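You operate a simulated robot arm through the tools that you are given. There is no shell and no other tool.

Carry out the task below with a simulated robot arm. There is one attempt and no reset: what you move stays moved.

TASK
Score the cream sheet at 100 and 180 mm and fold it at both.
Fine: rub the fold at 180 mm flat; leave the white board's guide shut; use the teal tool and stand it back in its cup.

It is judged by the outcome, as a careful person would: the job done as asked, and still so three seconds after it is handed in. It fails if anything else is knocked over, pushed out of place, dropped, spilled or broken. Flat cloth is picked up by pressing the open fingertips on it (5 to 10 N) and closing them slowly along it; thin cloth reads only 2 to 8 mm in the jaws.

THE ROBOT
A 6-joint arm with a two-finger gripper, fixed in place. Base frame: the origin is on the floor under the middle of its stand, x ahead of it, y to its left, z up. Lengths are in mm, angles in rad, forces in N, time in s.
With the tool pointing down near the work surface it reaches from about 300 to 740 mm from the base axis. Its first joint turns from -2.897 to 2.897 rad. Payload 1.57 kg.
Tool frame: the origin (TCP) lies between the finger pads and is the grasp point; the fingertips stand 21 mm ahead of it; z points along the fingers, y is the line along which they close. The gripper opens to 70 mm; its body begins 50 mm behind the TCP.
Orientation is that of the tool frame in the base frame, as [roll, pitch, yaw] about the fixed x, y, z axes, in that order (R = Rz(yaw) Ry(pitch) Rx(roll)). With the fingers straight down and closing along the base's y, the tool's x points along the base's -x, its y along +y and its z along -z.

THE INTERFACE
- The arm moves only by the tool drive_tool. Its argument "deltas" is a list of rows, each an object (a shift or turn left out is 0, a gripper value left out holds the last) with "translation": the shift along the tool's x, y, z in m, a list of three; "angular": the turn, a rotation vector about the tool's x, y, z in rad, a list of three. In form: [{"translation": [tx, ty, tz], "angular": [ax, ay, az]}, ...]. A call has 1 to 20 rows; each row is the pose to reach, as a shift and turn from the pose commanded when the call began, along the tool's axes at that moment. "hand" is the opening, from 0 (shut) to 1 (fully open), set as the call begins (left out, the last holds). A row lasts 0.2 s, in which the tool goes at most 50 mm and 0.15 rad; a call with a longer step from one row to the next is refused whole, and so is a gripper value outside its range. A pose out of reach is approached as far as the arm can. The call stops where the force on the tool passes 40 N (or 10 N more than at its start, if that is more) or the arm is blocked; 0.2 s more then pass. The fingers move at their own pace (about 155.5 mm/s each) and stop on an object; they squeeze with about 30 N. The grip force told is the motor's: it shows also when the fingers shut on nothing. Time passes only in rows, and 0.2 s behind the last, so rows that repeat a pose let the fingers close. The reply holds the time, the measured pose of the TCP, the force on the tool along the base axes, the opening and the grip force, in the units named above and with some noise, with the torque about the TCP (base axes, N m) and any sound that the robot's microphone picked up.
- Cameras (640 x 400 px; columns grow to the right, rows downward): "scene" is fixed at [50, 650.5, 1577.1]; the picture's right is [-0.70, -0.71, 0.00], its down [-0.56, 0.55, -0.62] and it looks along [0.44, -0.43, -0.79] (base axes); focal length 336 px, centre (320, 200). "wrist" rides on the gripper at [79, 4, -81] in the tool frame; the picture's right is [-0.05, 1.00, 0.00], its down [-0.67, -0.03, -0.75] and it looks along [-0.74, -0.04, 0.67] (tool axes); focal length 256 px, centre (320, 200). There is no depth. A picture from a camera that has moved, and an enlarged one, comes with that camera's place and axes in the base frame and with its lens.
- get_image(camera): a new picture of that camera. It takes no simulated time.
- zoom(camera, box): a new picture of the part [left, top, right, bottom] of that camera's present view, enlarged. It takes no simulated time.
- finish_job(): hands the job in; it is judged then, once.

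Places have to be worked out from the pictures, the camera data and where the tool is seen. Open the gripper and draw the arm clear of the work before you hand the job in, unless the task says otherwise.

The tools are called after "Emit:" as a command line: name --argument value ..., lists and objects as JSON in quotes. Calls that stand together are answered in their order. drive_tool: Moves the arm, as the interface text tells. Its arguments: {"type":"object","properties":{"deltas":{"type":"array","items":{"type":"object","properties":{"translation":{"type":"array","items":{"type":"number"}},"angular":{"type":"array","items":{"type":"number"}}}}},"hand":{"type":"number"}},"required":["deltas"]} The other tools are called the same way: get_image (camera) takes a picture; zoom (camera, box) takes an enlarged picture of a part of a camera's view; finish_job () hands the job in.

At the start:

```text
clock: 0.0
position: [429.1, 16.2, 1128.1]
tool_rot: [-3.141, -0.001, 3.142]
wrist_force: [0.8, 0.5, 0.3]
wrist_torque: [0.0, 0.0, -0.02]
finger_gap: 70.2
grip_force: 0.1
```

scene: 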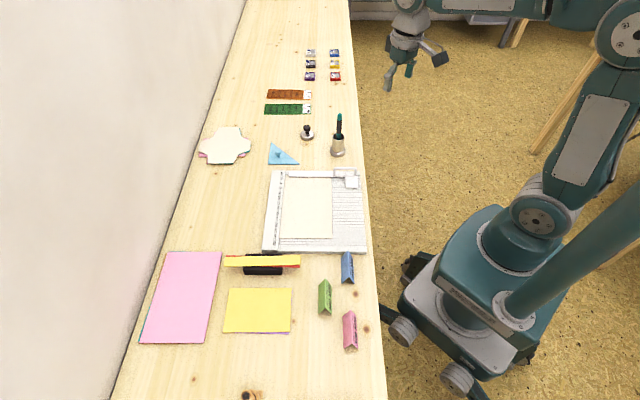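
wrist: 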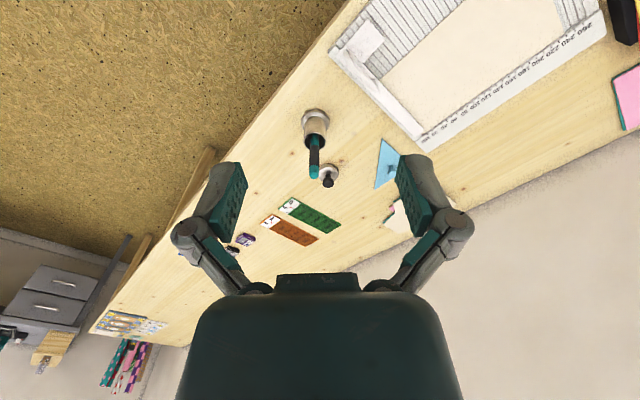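

I start by looking closer at the work area: the white scoring board with the cream sheet, the cup with the teal tool, and the surroundings.

Emit:
zoom --camera "scene" --box '[240, 150, 390, 260]'

Emit:
zoom --camera "scene" --box '[280, 90, 380, 170]'

Emit:
zoom --camera "wrist" --box '[320, 0, 640, 200]'

```text
3.64 times, centred on (315, 205) of scene
camera zoom: at [50.0, 650.5, 1577.1], right [-0.7, -0.71, 0.0], down [-0.56, 0.55, -0.62], along [0.44, -0.43, -0.79], focal length 1221 px, centre (338, 182)
```

zoom: 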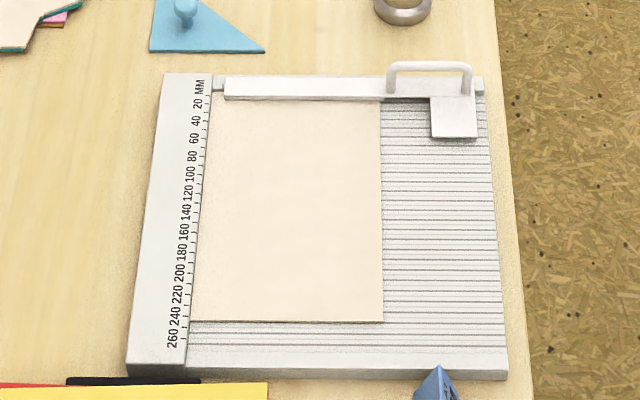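

```text
5.00 times, centred on (330, 130) of scene
camera zoom: at [50.0, 650.5, 1577.1], right [-0.7, -0.71, 0.0], down [-0.56, 0.55, -0.62], along [0.44, -0.43, -0.79], focal length 1679 px, centre (270, 550)
```

zoom: 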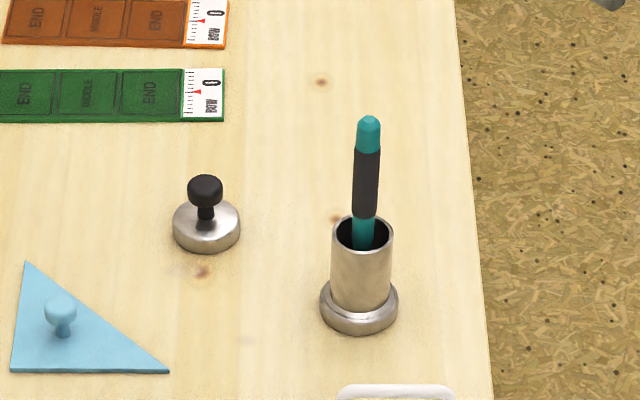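

```text
2.00 times, centred on (480, 100) of wrist
camera zoom: at [350.3, 21.2, 1209.2], right [0.05, 1.0, 0.0], down [0.67, -0.03, 0.74], along [0.74, -0.04, -0.67], focal length 512 px, centre (0, 400)
```

zoom: 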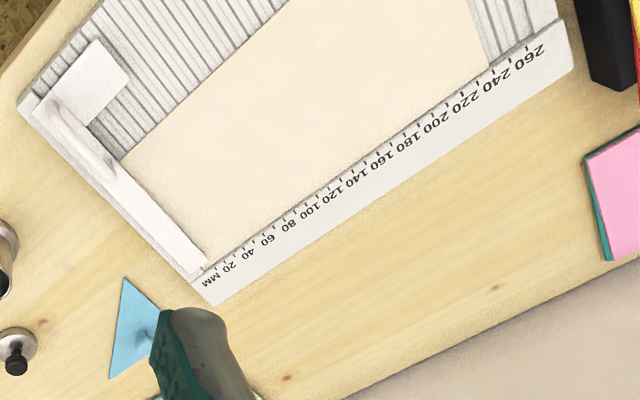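

The board lies at about 45° in the base frame, top near z≈760. I look closer at the ruler, the guide and the neighbours before moving.

Emit:
zoom --camera "scene" --box '[262, 164, 322, 202]'

Emit:
zoom --camera "scene" --box '[310, 160, 380, 204]'

Emit:
zoom --camera "scene" --box '[256, 204, 376, 280]'

Emit:
zoom --camera "scene" --box '[130, 230, 390, 400]'

```text
10.53 times, centred on (292, 183) of scene
camera zoom: at [50.0, 650.5, 1577.1], right [-0.7, -0.71, 0.0], down [-0.56, 0.55, -0.62], along [0.44, -0.43, -0.79], focal length 3534 px, centre (615, 379)
```

zoom: 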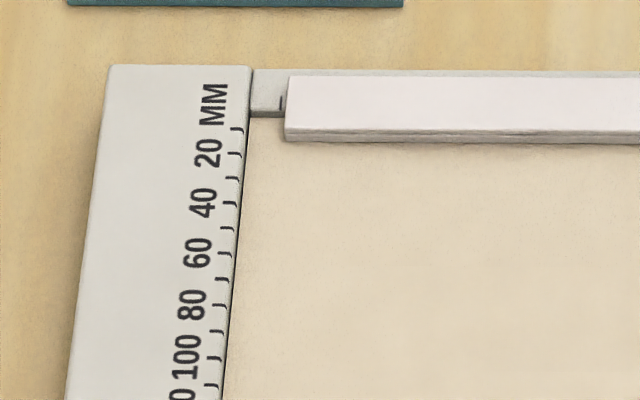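

```text
9.09 times, centred on (345, 182) of scene
camera zoom: at [50.0, 650.5, 1577.1], right [-0.7, -0.71, 0.0], down [-0.56, 0.55, -0.62], along [0.44, -0.43, -0.79], focal length 3052 px, centre (93, 364)
```

zoom: 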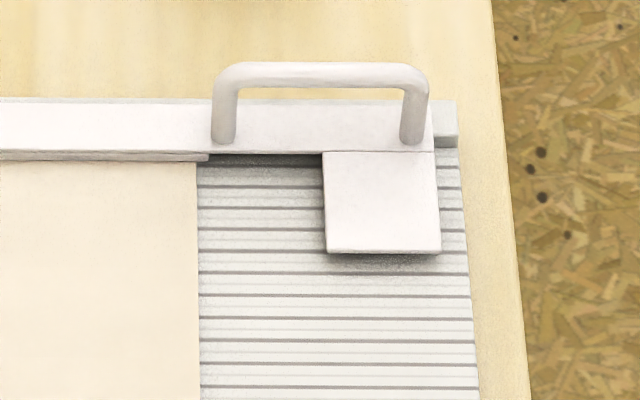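

```text
5.26 times, centred on (316, 242) of scene
camera zoom: at [50.0, 650.5, 1577.1], right [-0.7, -0.71, 0.0], down [-0.56, 0.55, -0.62], along [0.44, -0.43, -0.79], focal length 1767 px, centre (341, -21)
```

zoom: 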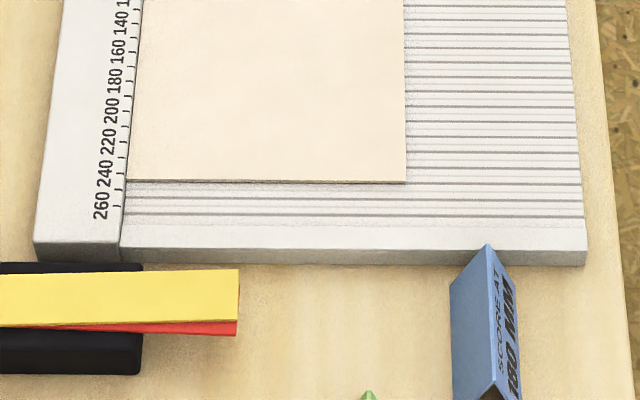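

```text
2.35 times, centred on (260, 315) of scene
camera zoom: at [50.0, 650.5, 1577.1], right [-0.7, -0.71, 0.0], down [-0.56, 0.55, -0.62], along [0.44, -0.43, -0.79], focal length 790 px, centre (461, -71)
```

zoom: 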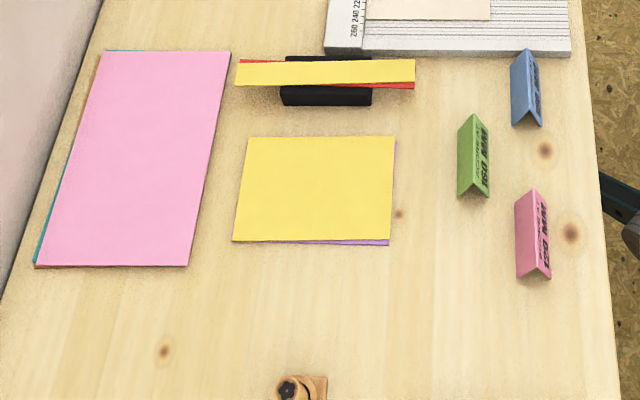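

The ruler ticks (0 to 260) run along about (-0.71, 0.70), starting near (662, 214); the sheet spans 0–240 mm and about 150 mm across. I move high above the far end of the board, turned 45° so the wrist camera looks along the ruler toward the guide.

Emit:
drive_tool --deltas '[{"translation": [0.006, 0.0386, 0.0178], "angular": [0, 0, 0.0785]}, {"translation": [0.012, 0.0772, 0.0356], "angular": [0, 0, 0.157]}, {"translation": [0.018, 0.1158, 0.0534], "angular": [0, 0, 0.2355]}, {"translation": [0.024, 0.1544, 0.0712], "angular": [0, 0, 0.314]}, {"translation": [0.03, 0.193, 0.089], "angular": [0, 0, 0.3925]}, {"translation": [0.036, 0.2316, 0.1068], "angular": [0, 0, 0.471]}, {"translation": [0.042, 0.2702, 0.1246], "angular": [0, 0, 0.5495]}, {"translation": [0.048, 0.3088, 0.1424], "angular": [0, 0, 0.628]}, {"translation": [0.054, 0.3474, 0.1602], "angular": [0, 0, 0.7065]}, {"translation": [0.061, 0.386, 0.178], "angular": [0, 0, 0.785]}]'

Emit:
get_image --camera "wrist"

Emit:
get_image --camera "scene"

```text
clock: 2.2
position: [368.9, 406.8, 949.9]
tool_rot: [-3.14, 0.0, 2.356]
wrist_force: [1.1, 0.1, 0.5]
wrist_torque: [0.02, -0.02, 0.0]
finger_gap: 70.1
grip_force: 0.0
```

```text
taken
camera wrist: at [316.1, 464.7, 1030.1], right [0.74, 0.67, 0.0], down [0.45, -0.5, 0.75], along [0.5, -0.56, -0.67], focal length 256 px, centre (320, 200)
```

wrist: 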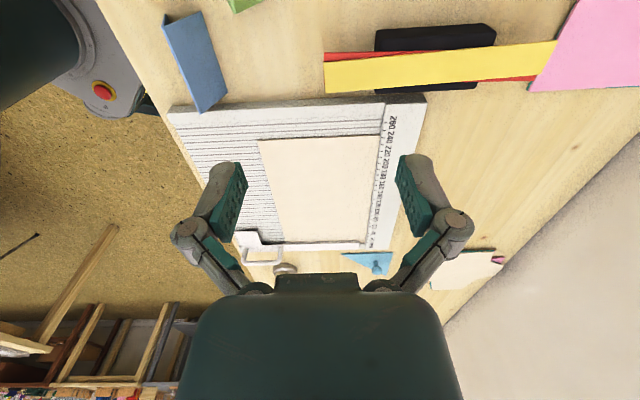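

```text
taken
```

scene: 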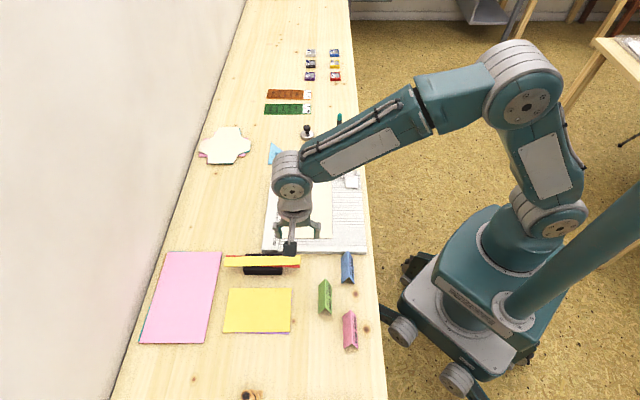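

The view is inverted (picture down points up in the world), but the board is visible. I enlarge the parts of the board and the guide.

Emit:
zoom --camera "wrist" --box '[160, 90, 440, 265]'

Emit:
zoom --camera "wrist" --box '[230, 90, 430, 180]'

Emit:
zoom --camera "wrist" --box '[225, 190, 415, 280]'

```text
2.29 times, centred on (300, 178) of wrist
camera zoom: at [316.1, 464.7, 1030.1], right [0.74, 0.67, 0.0], down [0.45, -0.5, 0.75], along [0.5, -0.56, -0.67], focal length 585 px, centre (366, 251)
```

zoom: 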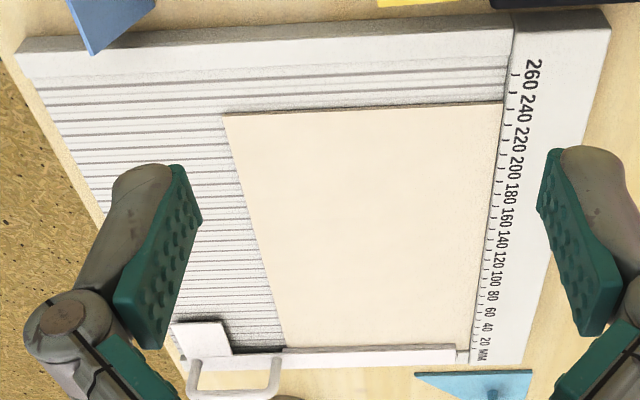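

```text
3.20 times, centred on (330, 135) of wrist
camera zoom: at [316.1, 464.7, 1030.1], right [0.74, 0.67, 0.0], down [0.45, -0.5, 0.75], along [0.5, -0.56, -0.67], focal length 819 px, centre (288, 408)
```

zoom: 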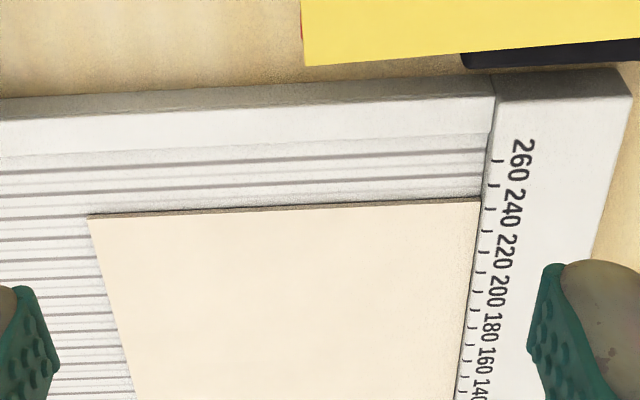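

```text
3.37 times, centred on (320, 235) of wrist
camera zoom: at [316.1, 464.7, 1030.1], right [0.74, 0.67, 0.0], down [0.45, -0.5, 0.75], along [0.5, -0.56, -0.67], focal length 862 px, centre (320, 82)
```

zoom: 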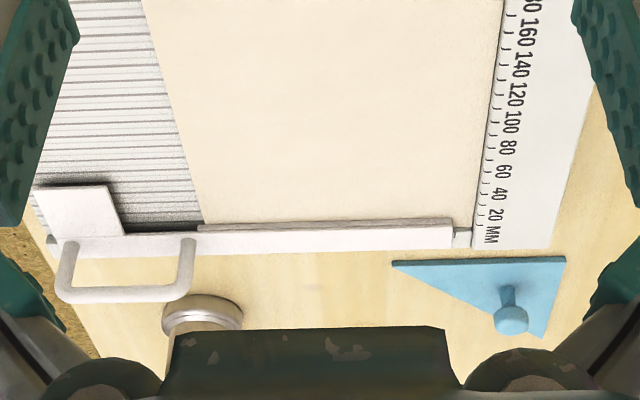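

The sheet lies flat, its free end at 240 mm, with the guide bar clamping its 0 end. Next I move to a viewpoint in front of the cup (about (620, 7)) to locate the teal tool accurately.

Emit:
drive_tool --deltas '[{"translation": [-0.0388, -0.0132, -0.00625]}, {"translation": [-0.0776, -0.0263, -0.0125]}, {"translation": [-0.1164, -0.0395, -0.01875]}, {"translation": [-0.1552, -0.0527, -0.025]}, {"translation": [-0.194, -0.0658, -0.03125]}, {"translation": [-0.2328, -0.079, -0.0375]}, {"translation": [-0.2716, -0.0921, -0.04375]}, {"translation": [-0.3104, -0.1053, -0.05]}, {"translation": [-0.3104, -0.1053, -0.05]}]'

Emit:
get_image --camera "wrist"

Emit:
zoom --camera "wrist" --box '[240, 110, 400, 250]'

```text
clock: 4.2
position: [515.5, 109.0, 1001.1]
tool_rot: [-3.139, -0.001, 2.356]
wrist_force: [-0.4, 0.1, 0.3]
wrist_torque: [0.02, 0.01, 0.03]
finger_gap: 69.9
grip_force: 0.0
```

```text
taken
camera wrist: at [460.9, 168.1, 1081.5], right [0.74, 0.67, 0.0], down [0.45, -0.49, 0.74], along [0.5, -0.55, -0.67], focal length 256 px, centre (320, 200)
```

wrist: 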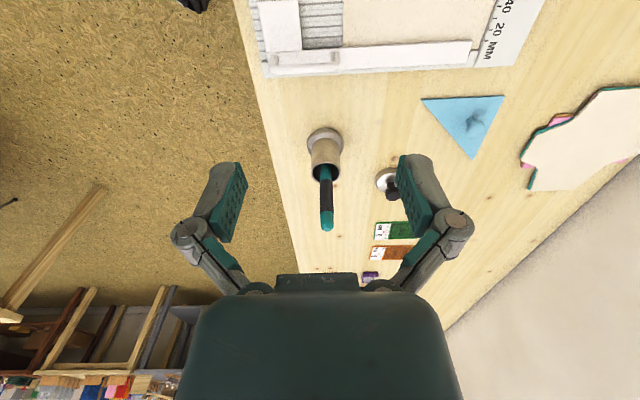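

```text
2.86 times, centred on (320, 180) of wrist
camera zoom: at [460.9, 168.1, 1081.5], right [0.74, 0.67, 0.0], down [0.45, -0.49, 0.74], along [0.5, -0.55, -0.67], focal length 731 px, centre (320, 257)
```

zoom: 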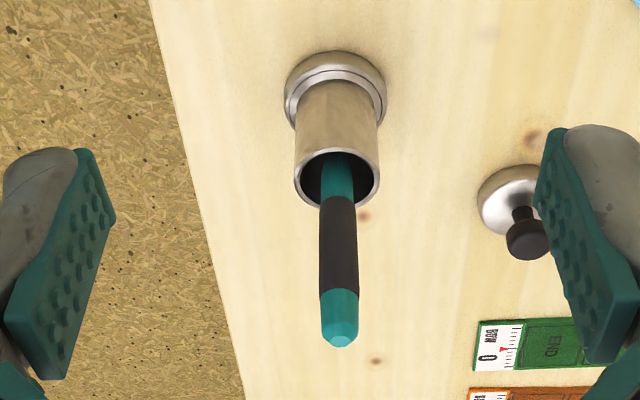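

The tool stands nearly upright in the cup, blunt teal end up. I move 85 mm closer at the same height for a second ray to triangulate it.

Emit:
drive_tool --deltas '[{"translation": [-0.0425, 0, 0]}, {"translation": [-0.085, 0, 0]}, {"translation": [-0.085, 0, 0]}]'

Emit:
get_image --camera "wrist"

Emit:
zoom --camera "wrist" --box '[240, 50, 400, 190]'

```text
clock: 5.0
position: [574.2, 47.1, 1002.0]
tool_rot: [3.141, 0.001, 2.357]
wrist_force: [0.0, -0.1, 0.4]
wrist_torque: [0.01, 0.02, 0.01]
finger_gap: 70.1
grip_force: 0.1
```

```text
taken
camera wrist: at [520.9, 106.6, 1082.0], right [0.74, 0.67, 0.0], down [0.45, -0.5, 0.74], along [0.5, -0.55, -0.67], focal length 256 px, centre (320, 200)
```

wrist: 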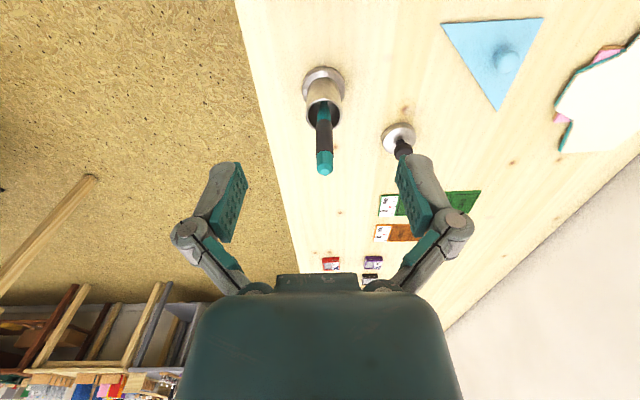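

```text
2.86 times, centred on (320, 120) of wrist
camera zoom: at [520.9, 106.6, 1082.0], right [0.74, 0.67, 0.0], down [0.45, -0.5, 0.74], along [0.5, -0.55, -0.67], focal length 731 px, centre (320, 429)
```

zoom: 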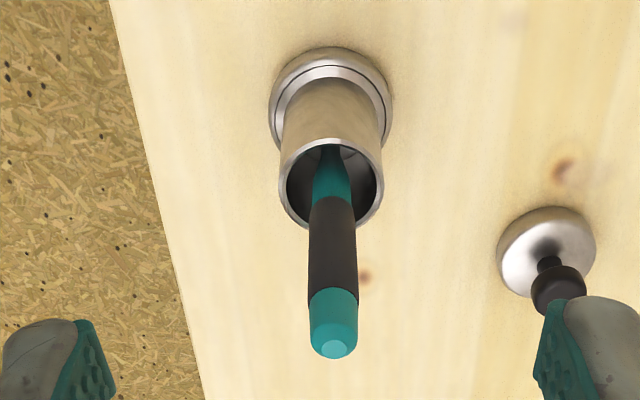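

Triangulated: tool top at z≈914, 70 mm ahead along the tool's −x, cup rim at z≈821, black grip band from z≈830 to 887, about 15 mm thick. I move over it and come down partway with the fingers open, then check.

Emit:
drive_tool --deltas '[{"translation": [-0.034, 0, 0]}, {"translation": [-0.068, -0.0003, 0]}, {"translation": [-0.068, -0.0003, 0.03]}, {"translation": [-0.068, -0.0003, 0.06]}, {"translation": [-0.068, -0.0003, 0.08]}, {"translation": [-0.068, -0.0003, 0.08]}]' --hand 1

Emit:
get_image --camera "wrist"

Emit:
get_image --camera "scene"

```text
clock: 6.4
position: [622.1, -0.9, 919.4]
tool_rot: [-3.139, -0.001, 2.356]
wrist_force: [-0.4, -0.5, -0.1]
wrist_torque: [-0.03, 0.03, 0.04]
finger_gap: 70.0
grip_force: 0.0
```

```text
taken
camera wrist: at [569.4, 58.5, 1000.7], right [0.74, 0.67, 0.0], down [0.45, -0.5, 0.75], along [0.5, -0.55, -0.67], focal length 256 px, centre (320, 200)
```

wrist: 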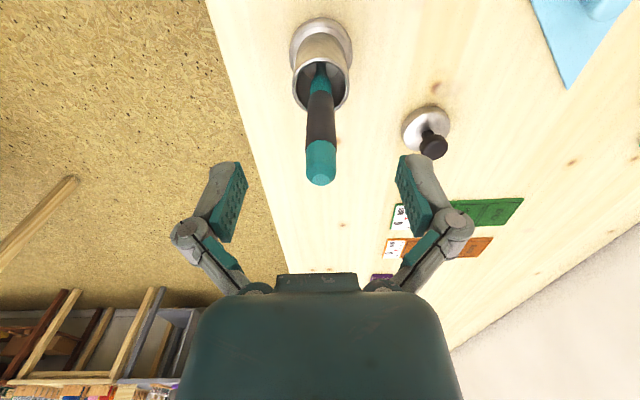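

```text
taken
```

scene: 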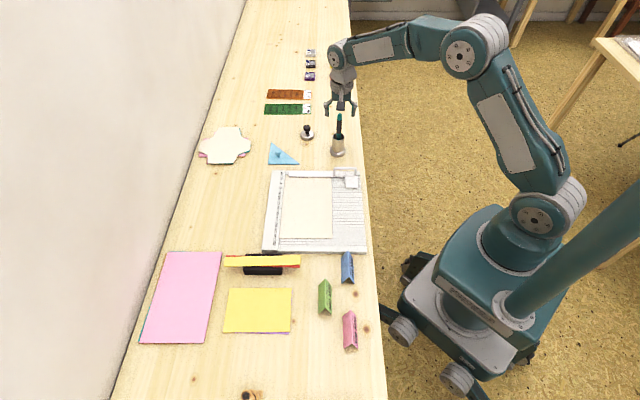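

The tool's top sits exactly at the grasp point between the fingers. I go down to z≈862 on the black band and close.

Emit:
drive_tool --deltas '[{"translation": [0, 0, 0.02]}, {"translation": [0, 0, 0.04]}, {"translation": [0, 0, 0.057]}, {"translation": [0, 0, 0.057]}]'

Emit:
drive_tool --deltas '[{"translation": [0, 0, 0]}, {"translation": [0, 0, 0]}, {"translation": [0, 0, 0]}]' --hand 0

Emit:
get_image --camera "wrist"

```text
clock: 7.4
position: [623.1, -0.4, 863.4]
tool_rot: [3.14, 0.001, 2.355]
wrist_force: [0.2, -0.2, 5.4]
wrist_torque: [-0.02, -0.06, 0.0]
finger_gap: 70.0
grip_force: 0.0
```

```text
clock: 8.2
position: [622.4, -0.2, 863.1]
tool_rot: [3.141, 0.003, 2.357]
wrist_force: [1.2, 0.0, 18.5]
wrist_torque: [-0.07, -0.16, -0.01]
finger_gap: 15.4
grip_force: 30.3
```

```text
taken
camera wrist: at [568.9, 58.7, 944.9], right [0.74, 0.67, 0.0], down [0.44, -0.5, 0.75], along [0.5, -0.55, -0.67], focal length 256 px, centre (320, 200)
```

wrist: 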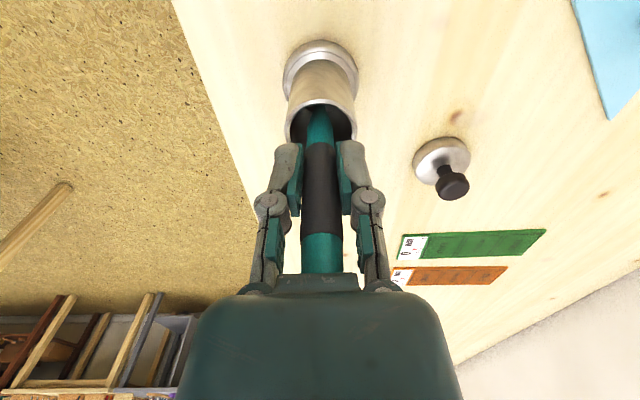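

The tool is gripped (15.4 mm) with its top touching the palm, which explains the 18 N; now I lift it straight up out of the cup.

Emit:
drive_tool --deltas '[{"translation": [0, 0, -0.005]}, {"translation": [0, 0, -0.03]}, {"translation": [0, 0, -0.06]}, {"translation": [0, 0, -0.09]}, {"translation": [0, 0, -0.11]}, {"translation": [0, 0, -0.11]}]'

Emit:
get_image --camera "wrist"

Emit:
zoom --camera "scene" --box '[280, 60, 400, 170]'

```text
clock: 9.6
position: [622.3, -0.6, 972.9]
tool_rot: [-3.139, 0.0, 2.355]
wrist_force: [0.2, 0.4, -0.8]
wrist_torque: [0.01, -0.01, 0.0]
finger_gap: 15.5
grip_force: 29.5
```

```text
taken
camera wrist: at [569.3, 59.7, 1054.4], right [0.74, 0.67, 0.0], down [0.45, -0.5, 0.74], along [0.5, -0.55, -0.67], focal length 256 px, centre (320, 200)
```

wrist: 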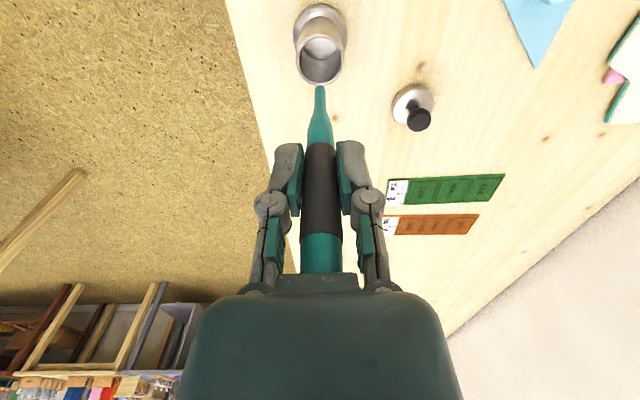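

```text
3.64 times, centred on (340, 115) of scene
camera zoom: at [50.0, 650.5, 1577.1], right [-0.7, -0.71, 0.0], down [-0.56, 0.55, -0.62], along [0.44, -0.43, -0.79], focal length 1221 px, centre (247, 509)
```

zoom: 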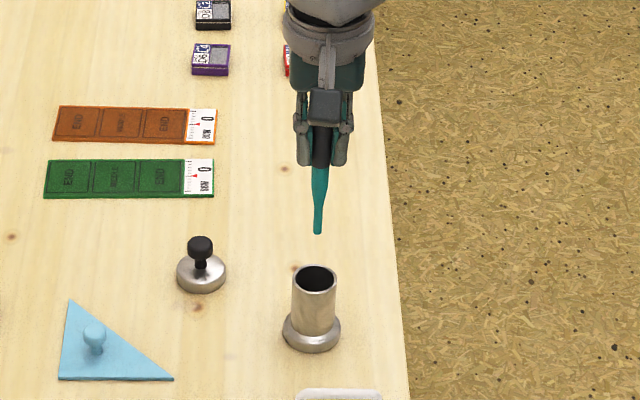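

The tool is out of the cup, with its tip straight below. I zoom on the tip to measure its offset from the grasp axis.

Emit:
zoom --camera "wrist" --box '[270, 70, 370, 150]'

Emit:
zoom --camera "scene" --box '[310, 80, 360, 135]'

```text
5.00 times, centred on (320, 110) of wrist
camera zoom: at [569.3, 59.7, 1054.4], right [0.74, 0.67, 0.0], down [0.45, -0.5, 0.74], along [0.5, -0.55, -0.67], focal length 1280 px, centre (320, 650)
```

zoom: 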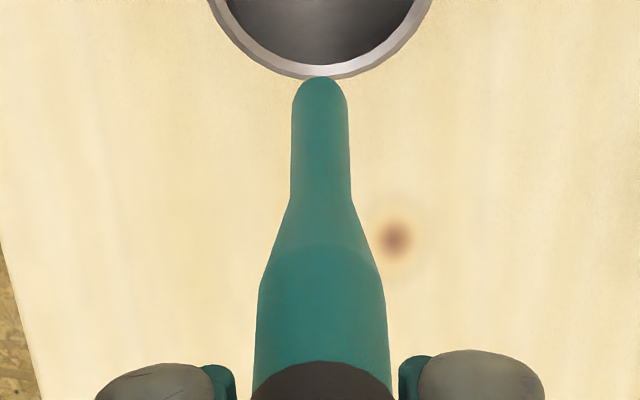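

```text
7.27 times, centred on (335, 108) of scene
camera zoom: at [50.0, 650.5, 1577.1], right [-0.7, -0.71, 0.0], down [-0.56, 0.55, -0.62], along [0.44, -0.43, -0.79], focal length 2442 px, centre (211, 873)
```

zoom: 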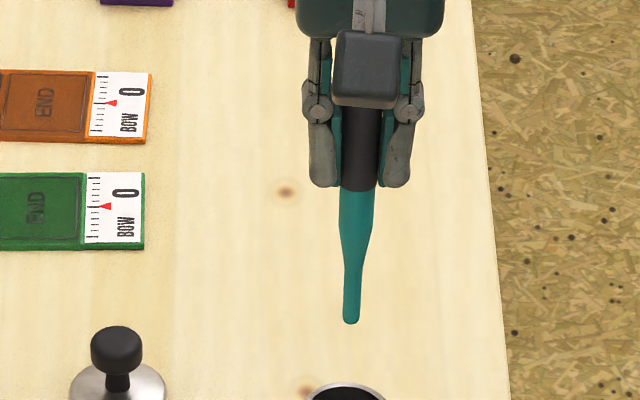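

The tip is on the grasp axis, roughly 100 mm below the TCP. I carry it over the sheet at about u=100, v=75 (≈(538, 231)) and come down to stay well above the sheet, then compare with the ruler.

Emit:
drive_tool --deltas '[{"translation": [0.0372, 0.01735, 0]}, {"translation": [0.0745, 0.0347, 0]}, {"translation": [0.1117, 0.052, 0]}, {"translation": [0.149, 0.0694, 0]}, {"translation": [0.186, 0.0867, 0]}, {"translation": [0.2234, 0.1041, 0]}, {"translation": [0.2234, 0.1041, 0.035]}, {"translation": [0.2234, 0.1041, 0.068]}, {"translation": [0.2234, 0.1041, 0.068]}]'

Emit:
get_image --camera "wrist"

Emit:
zoom --camera "wrist" --box '[300, 20, 500, 145]'

Emit:
zoom --camera "scene" --box '[240, 150, 390, 260]'

```text
clock: 11.6
position: [537.2, 231.3, 904.7]
tool_rot: [-3.14, 0.001, 2.357]
wrist_force: [0.3, -0.4, -0.6]
wrist_torque: [0.0, 0.0, -0.03]
finger_gap: 15.6
grip_force: 30.6
```

```text
taken
camera wrist: at [484.5, 291.2, 985.2], right [0.74, 0.67, 0.0], down [0.45, -0.5, 0.74], along [0.5, -0.55, -0.67], focal length 256 px, centre (320, 200)
```

wrist: 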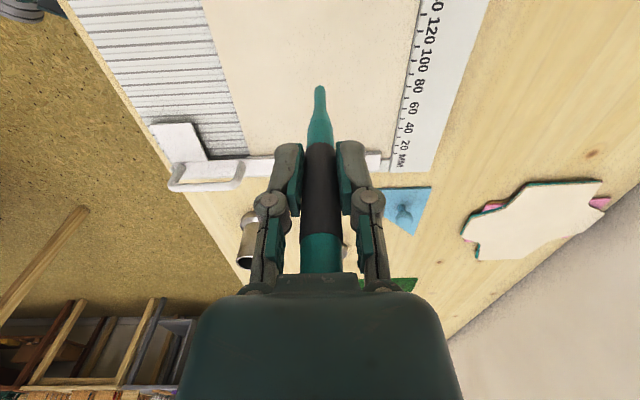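

```text
3.20 times, centred on (400, 82) of wrist
camera zoom: at [484.5, 291.2, 985.2], right [0.74, 0.67, 0.0], down [0.45, -0.5, 0.74], along [0.5, -0.55, -0.67], focal length 819 px, centre (64, 576)
```

zoom: 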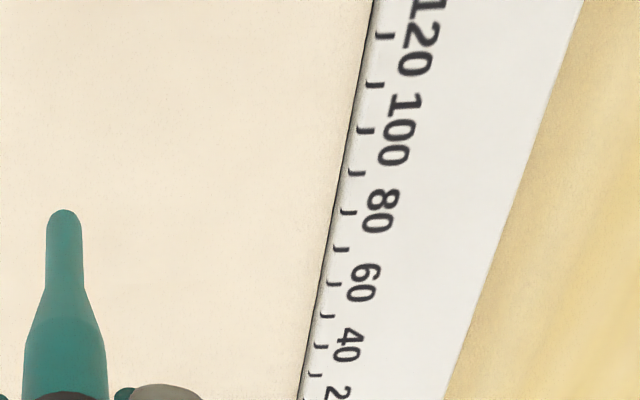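

```text
3.64 times, centred on (315, 205) of scene
camera zoom: at [50.0, 650.5, 1577.1], right [-0.7, -0.71, 0.0], down [-0.56, 0.55, -0.62], along [0.44, -0.43, -0.79], focal length 1221 px, centre (338, 182)
```

zoom: 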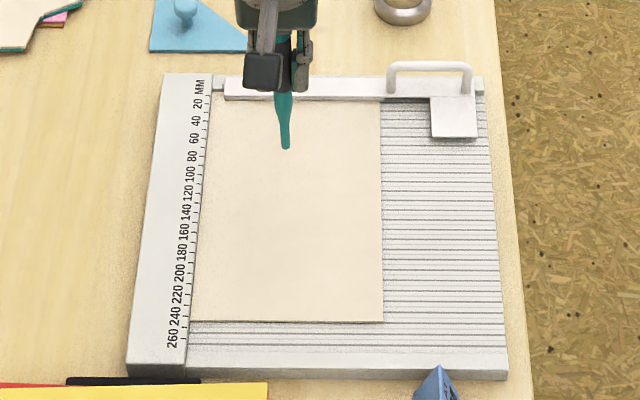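

The ruler top works out at z≈770 and the tip is right abreast of the 100 tick (within about 1 mm), 69 mm from the ruler's edge. Now I check where the sheet's right edge is.

Emit:
zoom --camera "wrist" --box '[160, 20, 360, 145]'

Emit:
zoom --camera "wrist" --box '[195, 40, 275, 100]'

```text
3.20 times, centred on (260, 82) of wrist
camera zoom: at [484.5, 291.2, 985.2], right [0.74, 0.67, 0.0], down [0.45, -0.5, 0.74], along [0.5, -0.55, -0.67], focal length 819 px, centre (512, 576)
```

zoom: 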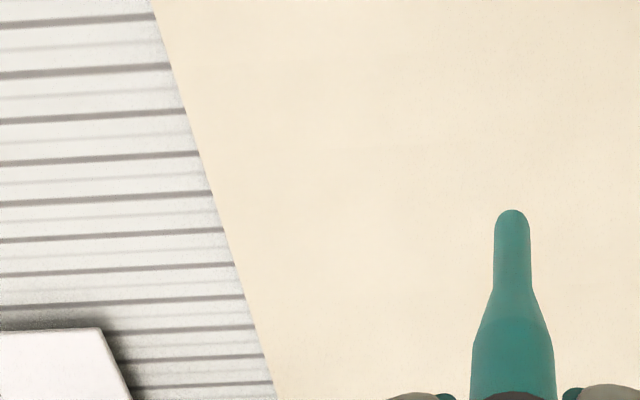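

```text
6.67 times, centred on (235, 70) of wrist
camera zoom: at [484.5, 291.2, 985.2], right [0.74, 0.67, 0.0], down [0.45, -0.5, 0.74], along [0.5, -0.55, -0.67], focal length 1707 px, centre (887, 1067)
```

zoom: 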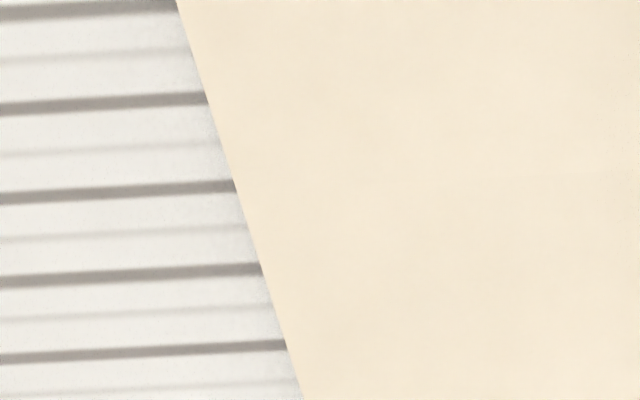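

The grooves (10 mm pitch) run exactly along the tool's y axis; the 100 groove lies at x_t≈-0.6 and the sheet's right edge at y_t≈-82. I move to just inside the right edge and lower to about 10 mm above the sheet.

Emit:
drive_tool --deltas '[{"translation": [-0.0003, -0.04, 0]}, {"translation": [-0.0003, -0.079, 0]}, {"translation": [-0.0003, -0.079, 0.015]}, {"translation": [-0.0003, -0.079, 0.028]}, {"translation": [-0.0003, -0.079, 0.028]}]'

Emit:
get_image --camera "wrist"

Emit:
zoom --camera "wrist" --box '[270, 50, 370, 112]'

Emit:
zoom --camera "scene" --box '[310, 160, 370, 220]'

```text
clock: 12.8
position: [480.5, 175.4, 877.0]
tool_rot: [-3.141, 0.0, 2.355]
wrist_force: [-0.2, 0.2, -0.6]
wrist_torque: [0.01, -0.02, -0.01]
finger_gap: 15.5
grip_force: 29.6
```

```text
taken
camera wrist: at [428.3, 235.4, 957.7], right [0.74, 0.67, 0.0], down [0.45, -0.5, 0.74], along [0.5, -0.55, -0.67], focal length 256 px, centre (320, 200)
```

wrist: 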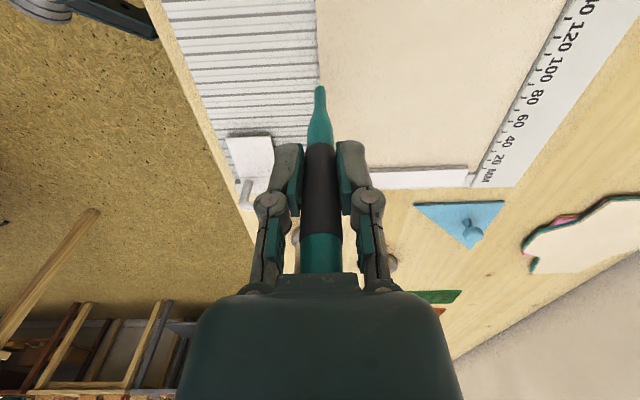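

```text
6.40 times, centred on (320, 81) of wrist
camera zoom: at [428.3, 235.4, 957.7], right [0.74, 0.67, 0.0], down [0.45, -0.5, 0.74], along [0.5, -0.55, -0.67], focal length 1638 px, centre (320, 962)
```

zoom: 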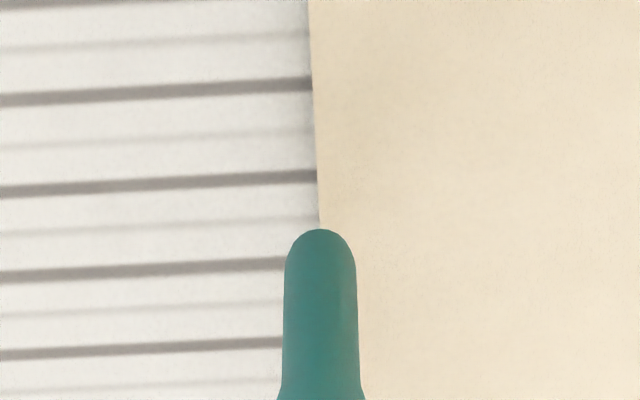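

```text
6.67 times, centred on (340, 190) of scene
camera zoom: at [50.0, 650.5, 1577.1], right [-0.7, -0.71, 0.0], down [-0.56, 0.55, -0.62], along [0.44, -0.43, -0.79], focal length 2238 px, centre (187, 267)
```

zoom: 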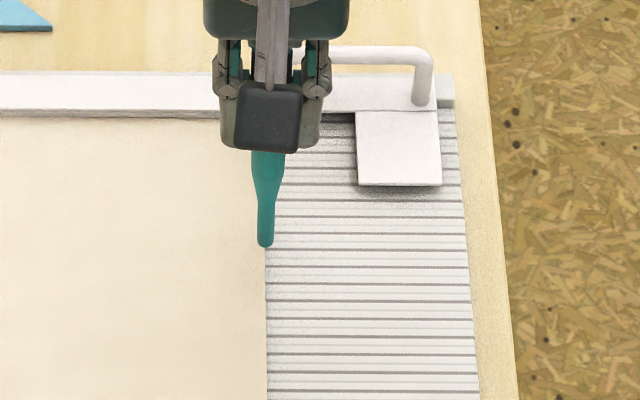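

The tip stands just inside the sheet's right edge with the 100 groove directly below it. I lower in small steps to find contact.

Emit:
drive_tool --deltas '[{"translation": [0, 0.001, 0.004]}, {"translation": [0, 0.001, 0.007]}, {"translation": [0, 0.001, 0.009]}, {"translation": [0, 0.001, 0.009]}]'

Emit:
zoom --camera "wrist" --box '[270, 50, 370, 112]'

```text
clock: 13.8
position: [482.1, 177.8, 867.6]
tool_rot: [-3.139, 0.0, 2.356]
wrist_force: [0.1, 0.8, -0.6]
wrist_torque: [0.0, -0.01, -0.03]
finger_gap: 15.3
grip_force: 29.5
```

```text
6.40 times, centred on (320, 81) of wrist
camera zoom: at [428.9, 235.9, 949.0], right [0.74, 0.67, 0.0], down [0.45, -0.5, 0.74], along [0.5, -0.55, -0.67], focal length 1638 px, centre (320, 962)
```

zoom: 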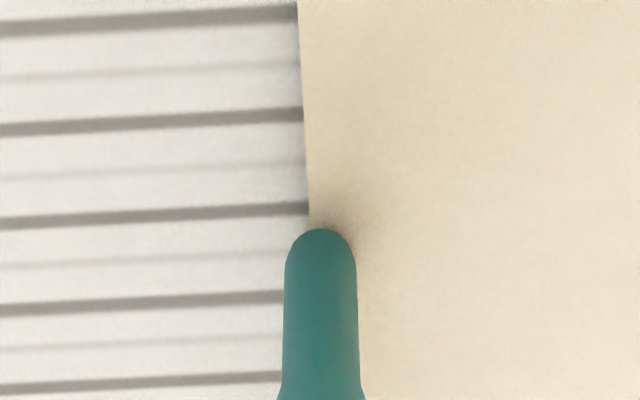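

Still no contact force, but the shadow shows only a few mm remain. I step down 1 mm at a time.

Emit:
drive_tool --deltas '[{"translation": [0, 0, 0.001]}, {"translation": [0, 0, 0.002]}, {"translation": [0, 0, 0.002]}]'

Emit:
zoom --camera "wrist" --box '[270, 50, 370, 112]'

```text
clock: 14.6
position: [482.5, 177.0, 866.7]
tool_rot: [3.141, 0.0, 2.356]
wrist_force: [0.1, -1.6, 10.9]
wrist_torque: [-0.09, -0.08, 0.0]
finger_gap: 15.5
grip_force: 29.6
```

```text
6.40 times, centred on (320, 81) of wrist
camera zoom: at [428.8, 236.2, 947.4], right [0.74, 0.67, 0.0], down [0.45, -0.5, 0.75], along [0.5, -0.55, -0.67], focal length 1638 px, centre (320, 962)
```

zoom: 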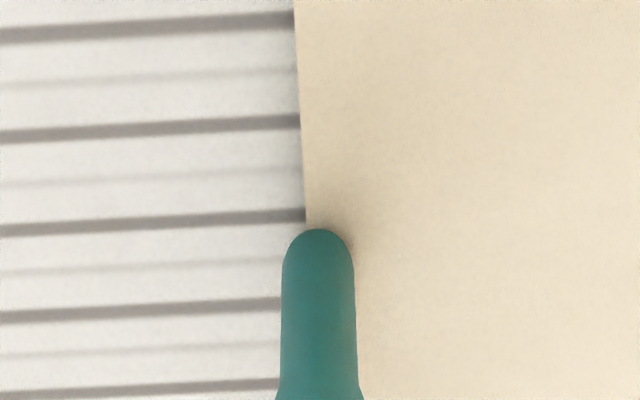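

Contact at TCP z≈866.7 with 10.9 N. The wrist view suggests the tip's contact lies 2.5–3.6 mm short of the 100 groove; I check from the scene camera before dragging.

Emit:
zoom --camera "scene" --box '[318, 184, 354, 208]'

Emit:
zoom --camera "scene" --box '[270, 164, 370, 224]'

```text
16.00 times, centred on (336, 196) of scene
camera zoom: at [50.0, 650.5, 1577.1], right [-0.7, -0.71, 0.0], down [-0.56, 0.55, -0.62], along [0.44, -0.43, -0.79], focal length 5372 px, centre (64, 264)
```

zoom: 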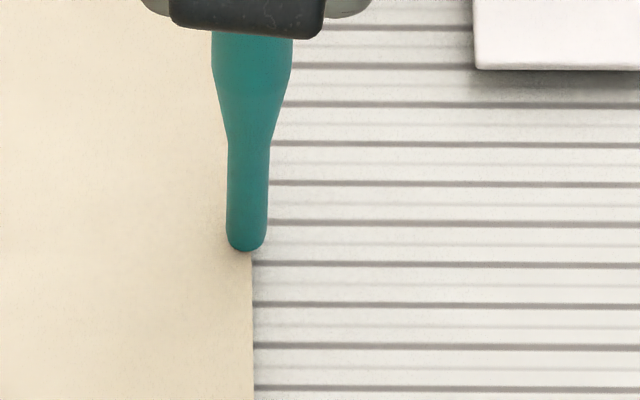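

```text
6.40 times, centred on (320, 194) of scene
camera zoom: at [50.0, 650.5, 1577.1], right [-0.7, -0.71, 0.0], down [-0.56, 0.55, -0.62], along [0.44, -0.43, -0.79], focal length 2149 px, centre (320, 238)
```

zoom: 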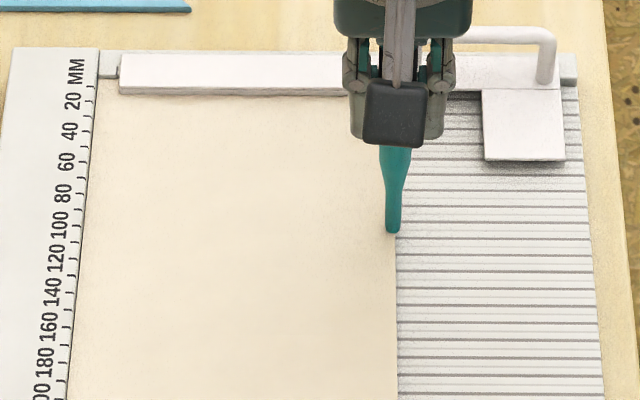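

Both views agree: the tip touches about 3.6 mm short of the 100 groove (the tool is held slightly tilted). I lift off, shift 3.6 mm along u, and look again just above the sheet.

Emit:
drive_tool --deltas '[{"translation": [0, 0, -0.004]}, {"translation": [0.0036, 0, -0.004]}, {"translation": [0.0036, 0, -0.001]}, {"translation": [0.0036, 0, -0.0005]}, {"translation": [0.0036, 0, -0.0005]}]'

Emit:
zoom --camera "wrist" --box '[270, 50, 370, 112]'

Emit:
zoom --camera "scene" --box '[318, 184, 354, 208]'

```text
clock: 15.8
position: [479.6, 179.0, 866.5]
tool_rot: [-3.141, -0.001, 2.355]
wrist_force: [-1.5, 1.7, 9.2]
wrist_torque: [0.08, 0.15, 0.0]
finger_gap: 15.5
grip_force: 30.3
```

```text
6.40 times, centred on (320, 81) of wrist
camera zoom: at [426.4, 238.8, 947.7], right [0.74, 0.67, 0.0], down [0.45, -0.5, 0.75], along [0.5, -0.55, -0.67], focal length 1638 px, centre (320, 962)
```

zoom: 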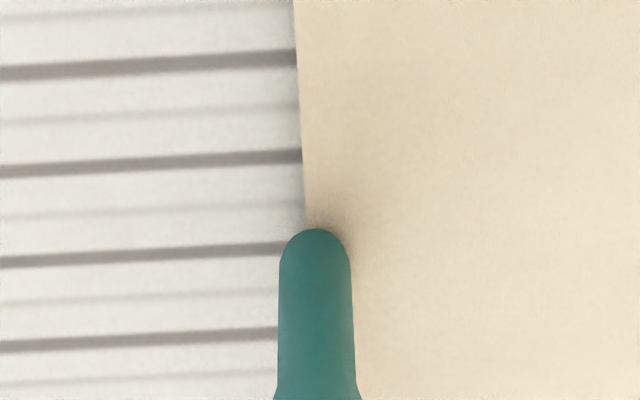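

```text
16.00 times, centred on (336, 196) of scene
camera zoom: at [50.0, 650.5, 1577.1], right [-0.7, -0.71, 0.0], down [-0.56, 0.55, -0.62], along [0.44, -0.43, -0.79], focal length 5372 px, centre (64, 264)
```

zoom: 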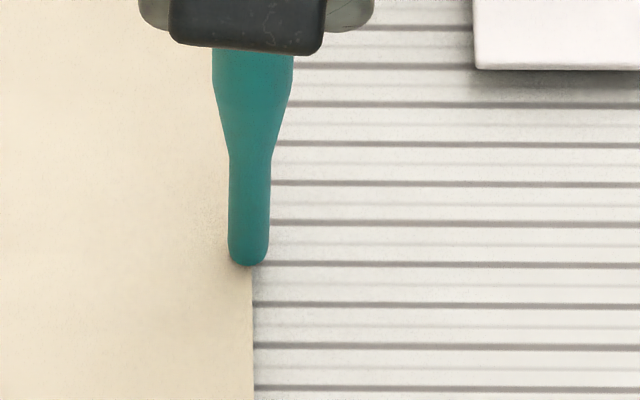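

The tip now sits on the 100 groove (both views match my prediction) at 9 N. I drag it in the groove direction toward the ruler, 143 mm, keeping the pressure.

Emit:
drive_tool --deltas '[{"translation": [0, 0.0075, 0.0003]}, {"translation": [0, 0.015, 0.0003]}, {"translation": [0, 0.0225, 0.0003]}, {"translation": [0, 0.03, 0.0003]}, {"translation": [0, 0.0375, 0.0003]}, {"translation": [0, 0.045, 0.0003]}, {"translation": [0, 0.0525, 0.0003]}, {"translation": [0, 0.06, 0.0003]}, {"translation": [0, 0.0675, 0.0003]}, {"translation": [0, 0.075, 0.0003]}]'

Emit:
zoom --camera "wrist" --box '[220, 30, 420, 155]'

Emit:
zoom --camera "scene" --box '[270, 164, 370, 224]'

```text
clock: 18.0
position: [532.5, 231.9, 866.7]
tool_rot: [-3.14, -0.001, 2.357]
wrist_force: [-0.2, -3.8, 11.3]
wrist_torque: [-0.44, 0.18, -0.04]
finger_gap: 15.4
grip_force: 30.1
```

```text
3.20 times, centred on (320, 92) of wrist
camera zoom: at [479.7, 291.4, 947.2], right [0.74, 0.67, 0.0], down [0.45, -0.5, 0.74], along [0.5, -0.55, -0.67], focal length 819 px, centre (320, 544)
```

zoom: 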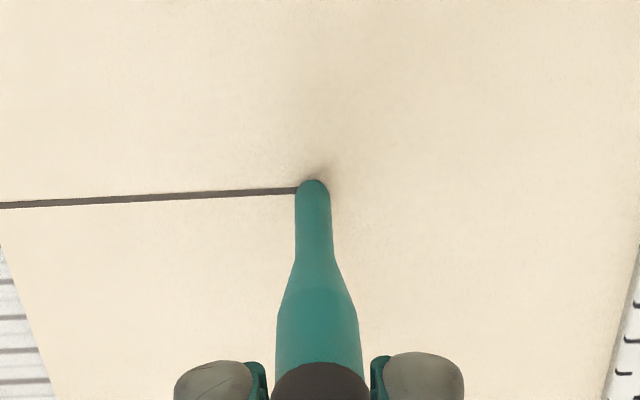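

```text
6.40 times, centred on (320, 194) of scene
camera zoom: at [50.0, 650.5, 1577.1], right [-0.7, -0.71, 0.0], down [-0.56, 0.55, -0.62], along [0.44, -0.43, -0.79], focal length 2149 px, centre (320, 238)
```

zoom: 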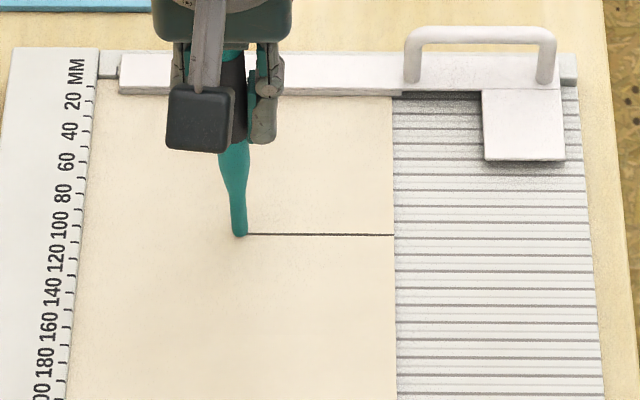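

A visible score line is appearing exactly on the 100 groove. I continue the drag the remaining 68 mm up to the ruler.

Emit:
drive_tool --deltas '[{"translation": [0, 0.0075, 0]}, {"translation": [0, 0.015, 0]}, {"translation": [0, 0.0225, 0]}, {"translation": [0, 0.03, 0]}, {"translation": [0, 0.0375, 0]}, {"translation": [0, 0.045, 0]}, {"translation": [0, 0.0525, 0]}, {"translation": [0, 0.06, 0]}, {"translation": [0, 0.064, 0]}, {"translation": [0, 0.067, 0]}]'

Emit:
zoom --camera "wrist" --box '[270, 50, 370, 112]'

Emit:
zoom --camera "scene" --box '[270, 164, 370, 224]'

```text
clock: 20.2
position: [580.9, 279.3, 867.0]
tool_rot: [-3.139, -0.001, 2.356]
wrist_force: [-1.3, -1.6, 5.0]
wrist_torque: [-0.28, 0.1, 0.01]
finger_gap: 15.6
grip_force: 29.6
```

```text
6.40 times, centred on (320, 81) of wrist
camera zoom: at [527.2, 339.1, 947.2], right [0.74, 0.67, 0.0], down [0.45, -0.5, 0.74], along [0.5, -0.55, -0.67], focal length 1638 px, centre (320, 962)
```

zoom: 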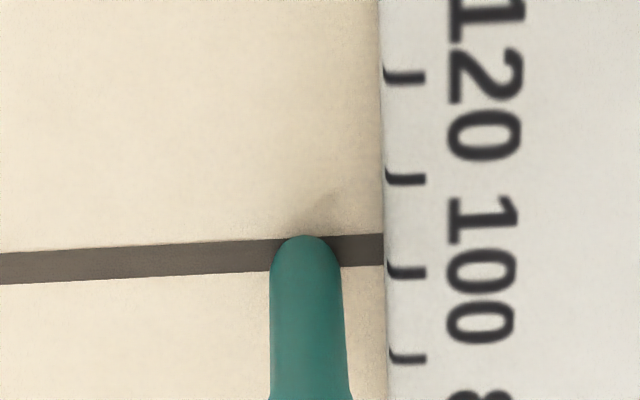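

```text
6.40 times, centred on (320, 194) of scene
camera zoom: at [50.0, 650.5, 1577.1], right [-0.7, -0.71, 0.0], down [-0.56, 0.55, -0.62], along [0.44, -0.43, -0.79], focal length 2149 px, centre (320, 238)
```

zoom: 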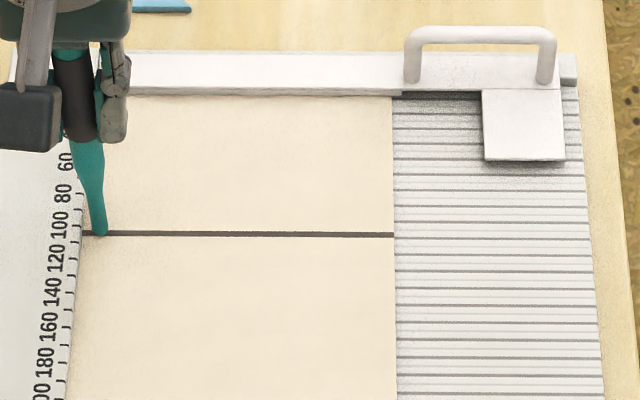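

The 100 mm score is complete from edge to edge. I lift 15 mm, move to the 180 line near the right edge (+80 along x_t, −142 along y_t), and hover just above the sheet to check.

Emit:
drive_tool --deltas '[{"translation": [0, 0, -0.008]}, {"translation": [0, -0.002, -0.018]}, {"translation": [0.02, -0.037, -0.018]}, {"translation": [0.04, -0.072, -0.018]}, {"translation": [0.06, -0.107, -0.018]}, {"translation": [0.08, -0.142, -0.018]}, {"translation": [0.08, -0.142, -0.01]}, {"translation": [0.08, -0.142, -0.0045]}, {"translation": [0.08, -0.142, -0.0045]}]'

Emit:
zoom --camera "wrist" --box '[270, 50, 370, 112]'

Emit:
zoom --camera "scene" --box '[318, 208, 354, 232]'

Emit:
get_image --camera "wrist"

```text
clock: 22.2
position: [422.6, 235.8, 870.6]
tool_rot: [-3.14, 0.0, 2.356]
wrist_force: [-0.7, 0.8, -0.4]
wrist_torque: [-0.01, 0.02, 0.02]
finger_gap: 15.5
grip_force: 30.0
```

```text
6.40 times, centred on (320, 81) of wrist
camera zoom: at [370.1, 295.1, 951.8], right [0.74, 0.67, 0.0], down [0.45, -0.5, 0.74], along [0.5, -0.55, -0.67], focal length 1638 px, centre (320, 962)
```

zoom: 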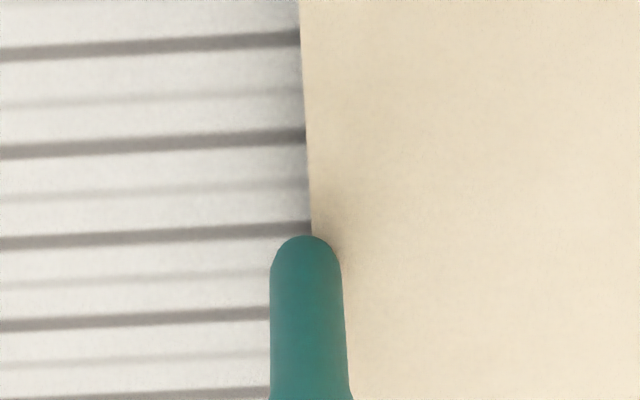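

```text
16.00 times, centred on (336, 220) of scene
camera zoom: at [50.0, 650.5, 1577.1], right [-0.7, -0.71, 0.0], down [-0.56, 0.55, -0.62], along [0.44, -0.43, -0.79], focal length 5372 px, centre (64, -120)
```

zoom: 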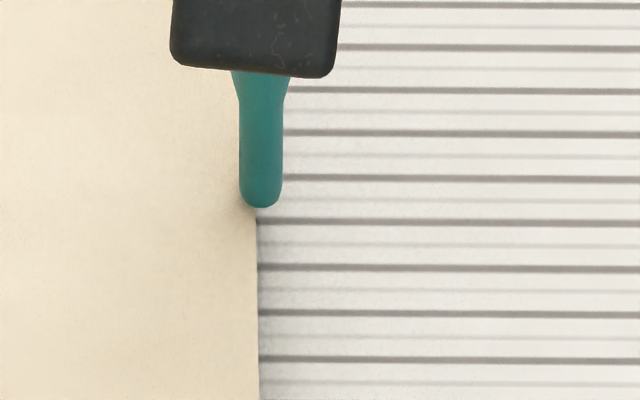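

```text
taken
camera wrist: at [370.1, 295.1, 951.8], right [0.74, 0.67, 0.0], down [0.45, -0.5, 0.74], along [0.5, -0.55, -0.67], focal length 256 px, centre (320, 200)
```

wrist: 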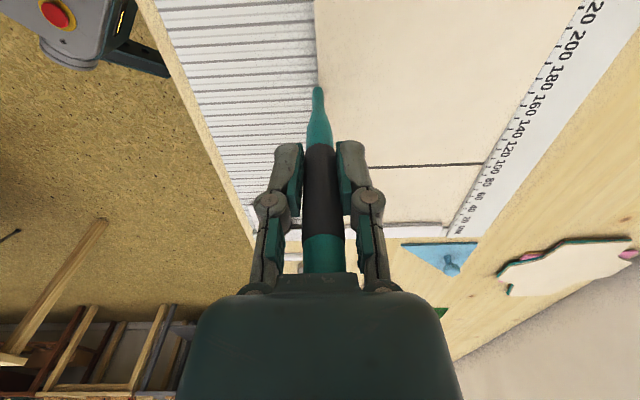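

The tip has tilted slightly from the drag; I judge it 0.8 mm short of the 180 groove and almost at the sheet's edge. I shift +0.8 mm and +2 mm, then lower to contact.

Emit:
drive_tool --deltas '[{"translation": [0.0008, 0.002, 0.002]}, {"translation": [0.0008, 0.002, 0.0035]}, {"translation": [0.0008, 0.002, 0.0045]}, {"translation": [0.0008, 0.002, 0.0045]}]'

Emit:
zoom --camera "wrist" --box '[270, 50, 370, 112]'

Emit:
zoom --camera "scene" --box '[318, 208, 354, 232]'

```text
clock: 23.2
position: [424.9, 237.5, 866.7]
tool_rot: [3.14, -0.001, 2.356]
wrist_force: [0.5, 0.0, 5.3]
wrist_torque: [-0.02, 0.07, 0.02]
finger_gap: 15.5
grip_force: 30.0
```

```text
6.40 times, centred on (320, 81) of wrist
camera zoom: at [370.7, 297.1, 947.3], right [0.74, 0.67, 0.0], down [0.45, -0.5, 0.74], along [0.5, -0.55, -0.67], focal length 1638 px, centre (320, 962)
```

zoom: 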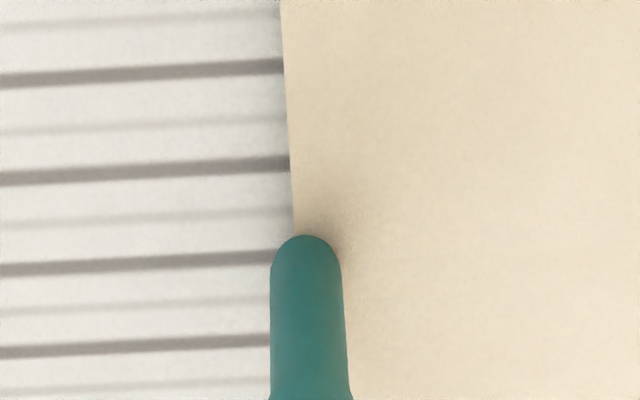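

```text
16.00 times, centred on (336, 220) of scene
camera zoom: at [50.0, 650.5, 1577.1], right [-0.7, -0.71, 0.0], down [-0.56, 0.55, -0.62], along [0.44, -0.43, -0.79], focal length 5372 px, centre (64, -120)
```

zoom: 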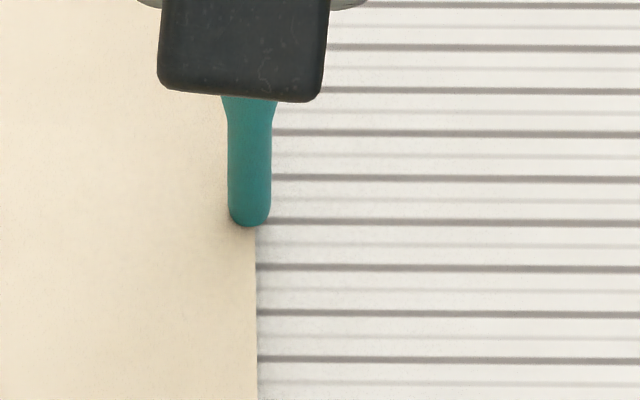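

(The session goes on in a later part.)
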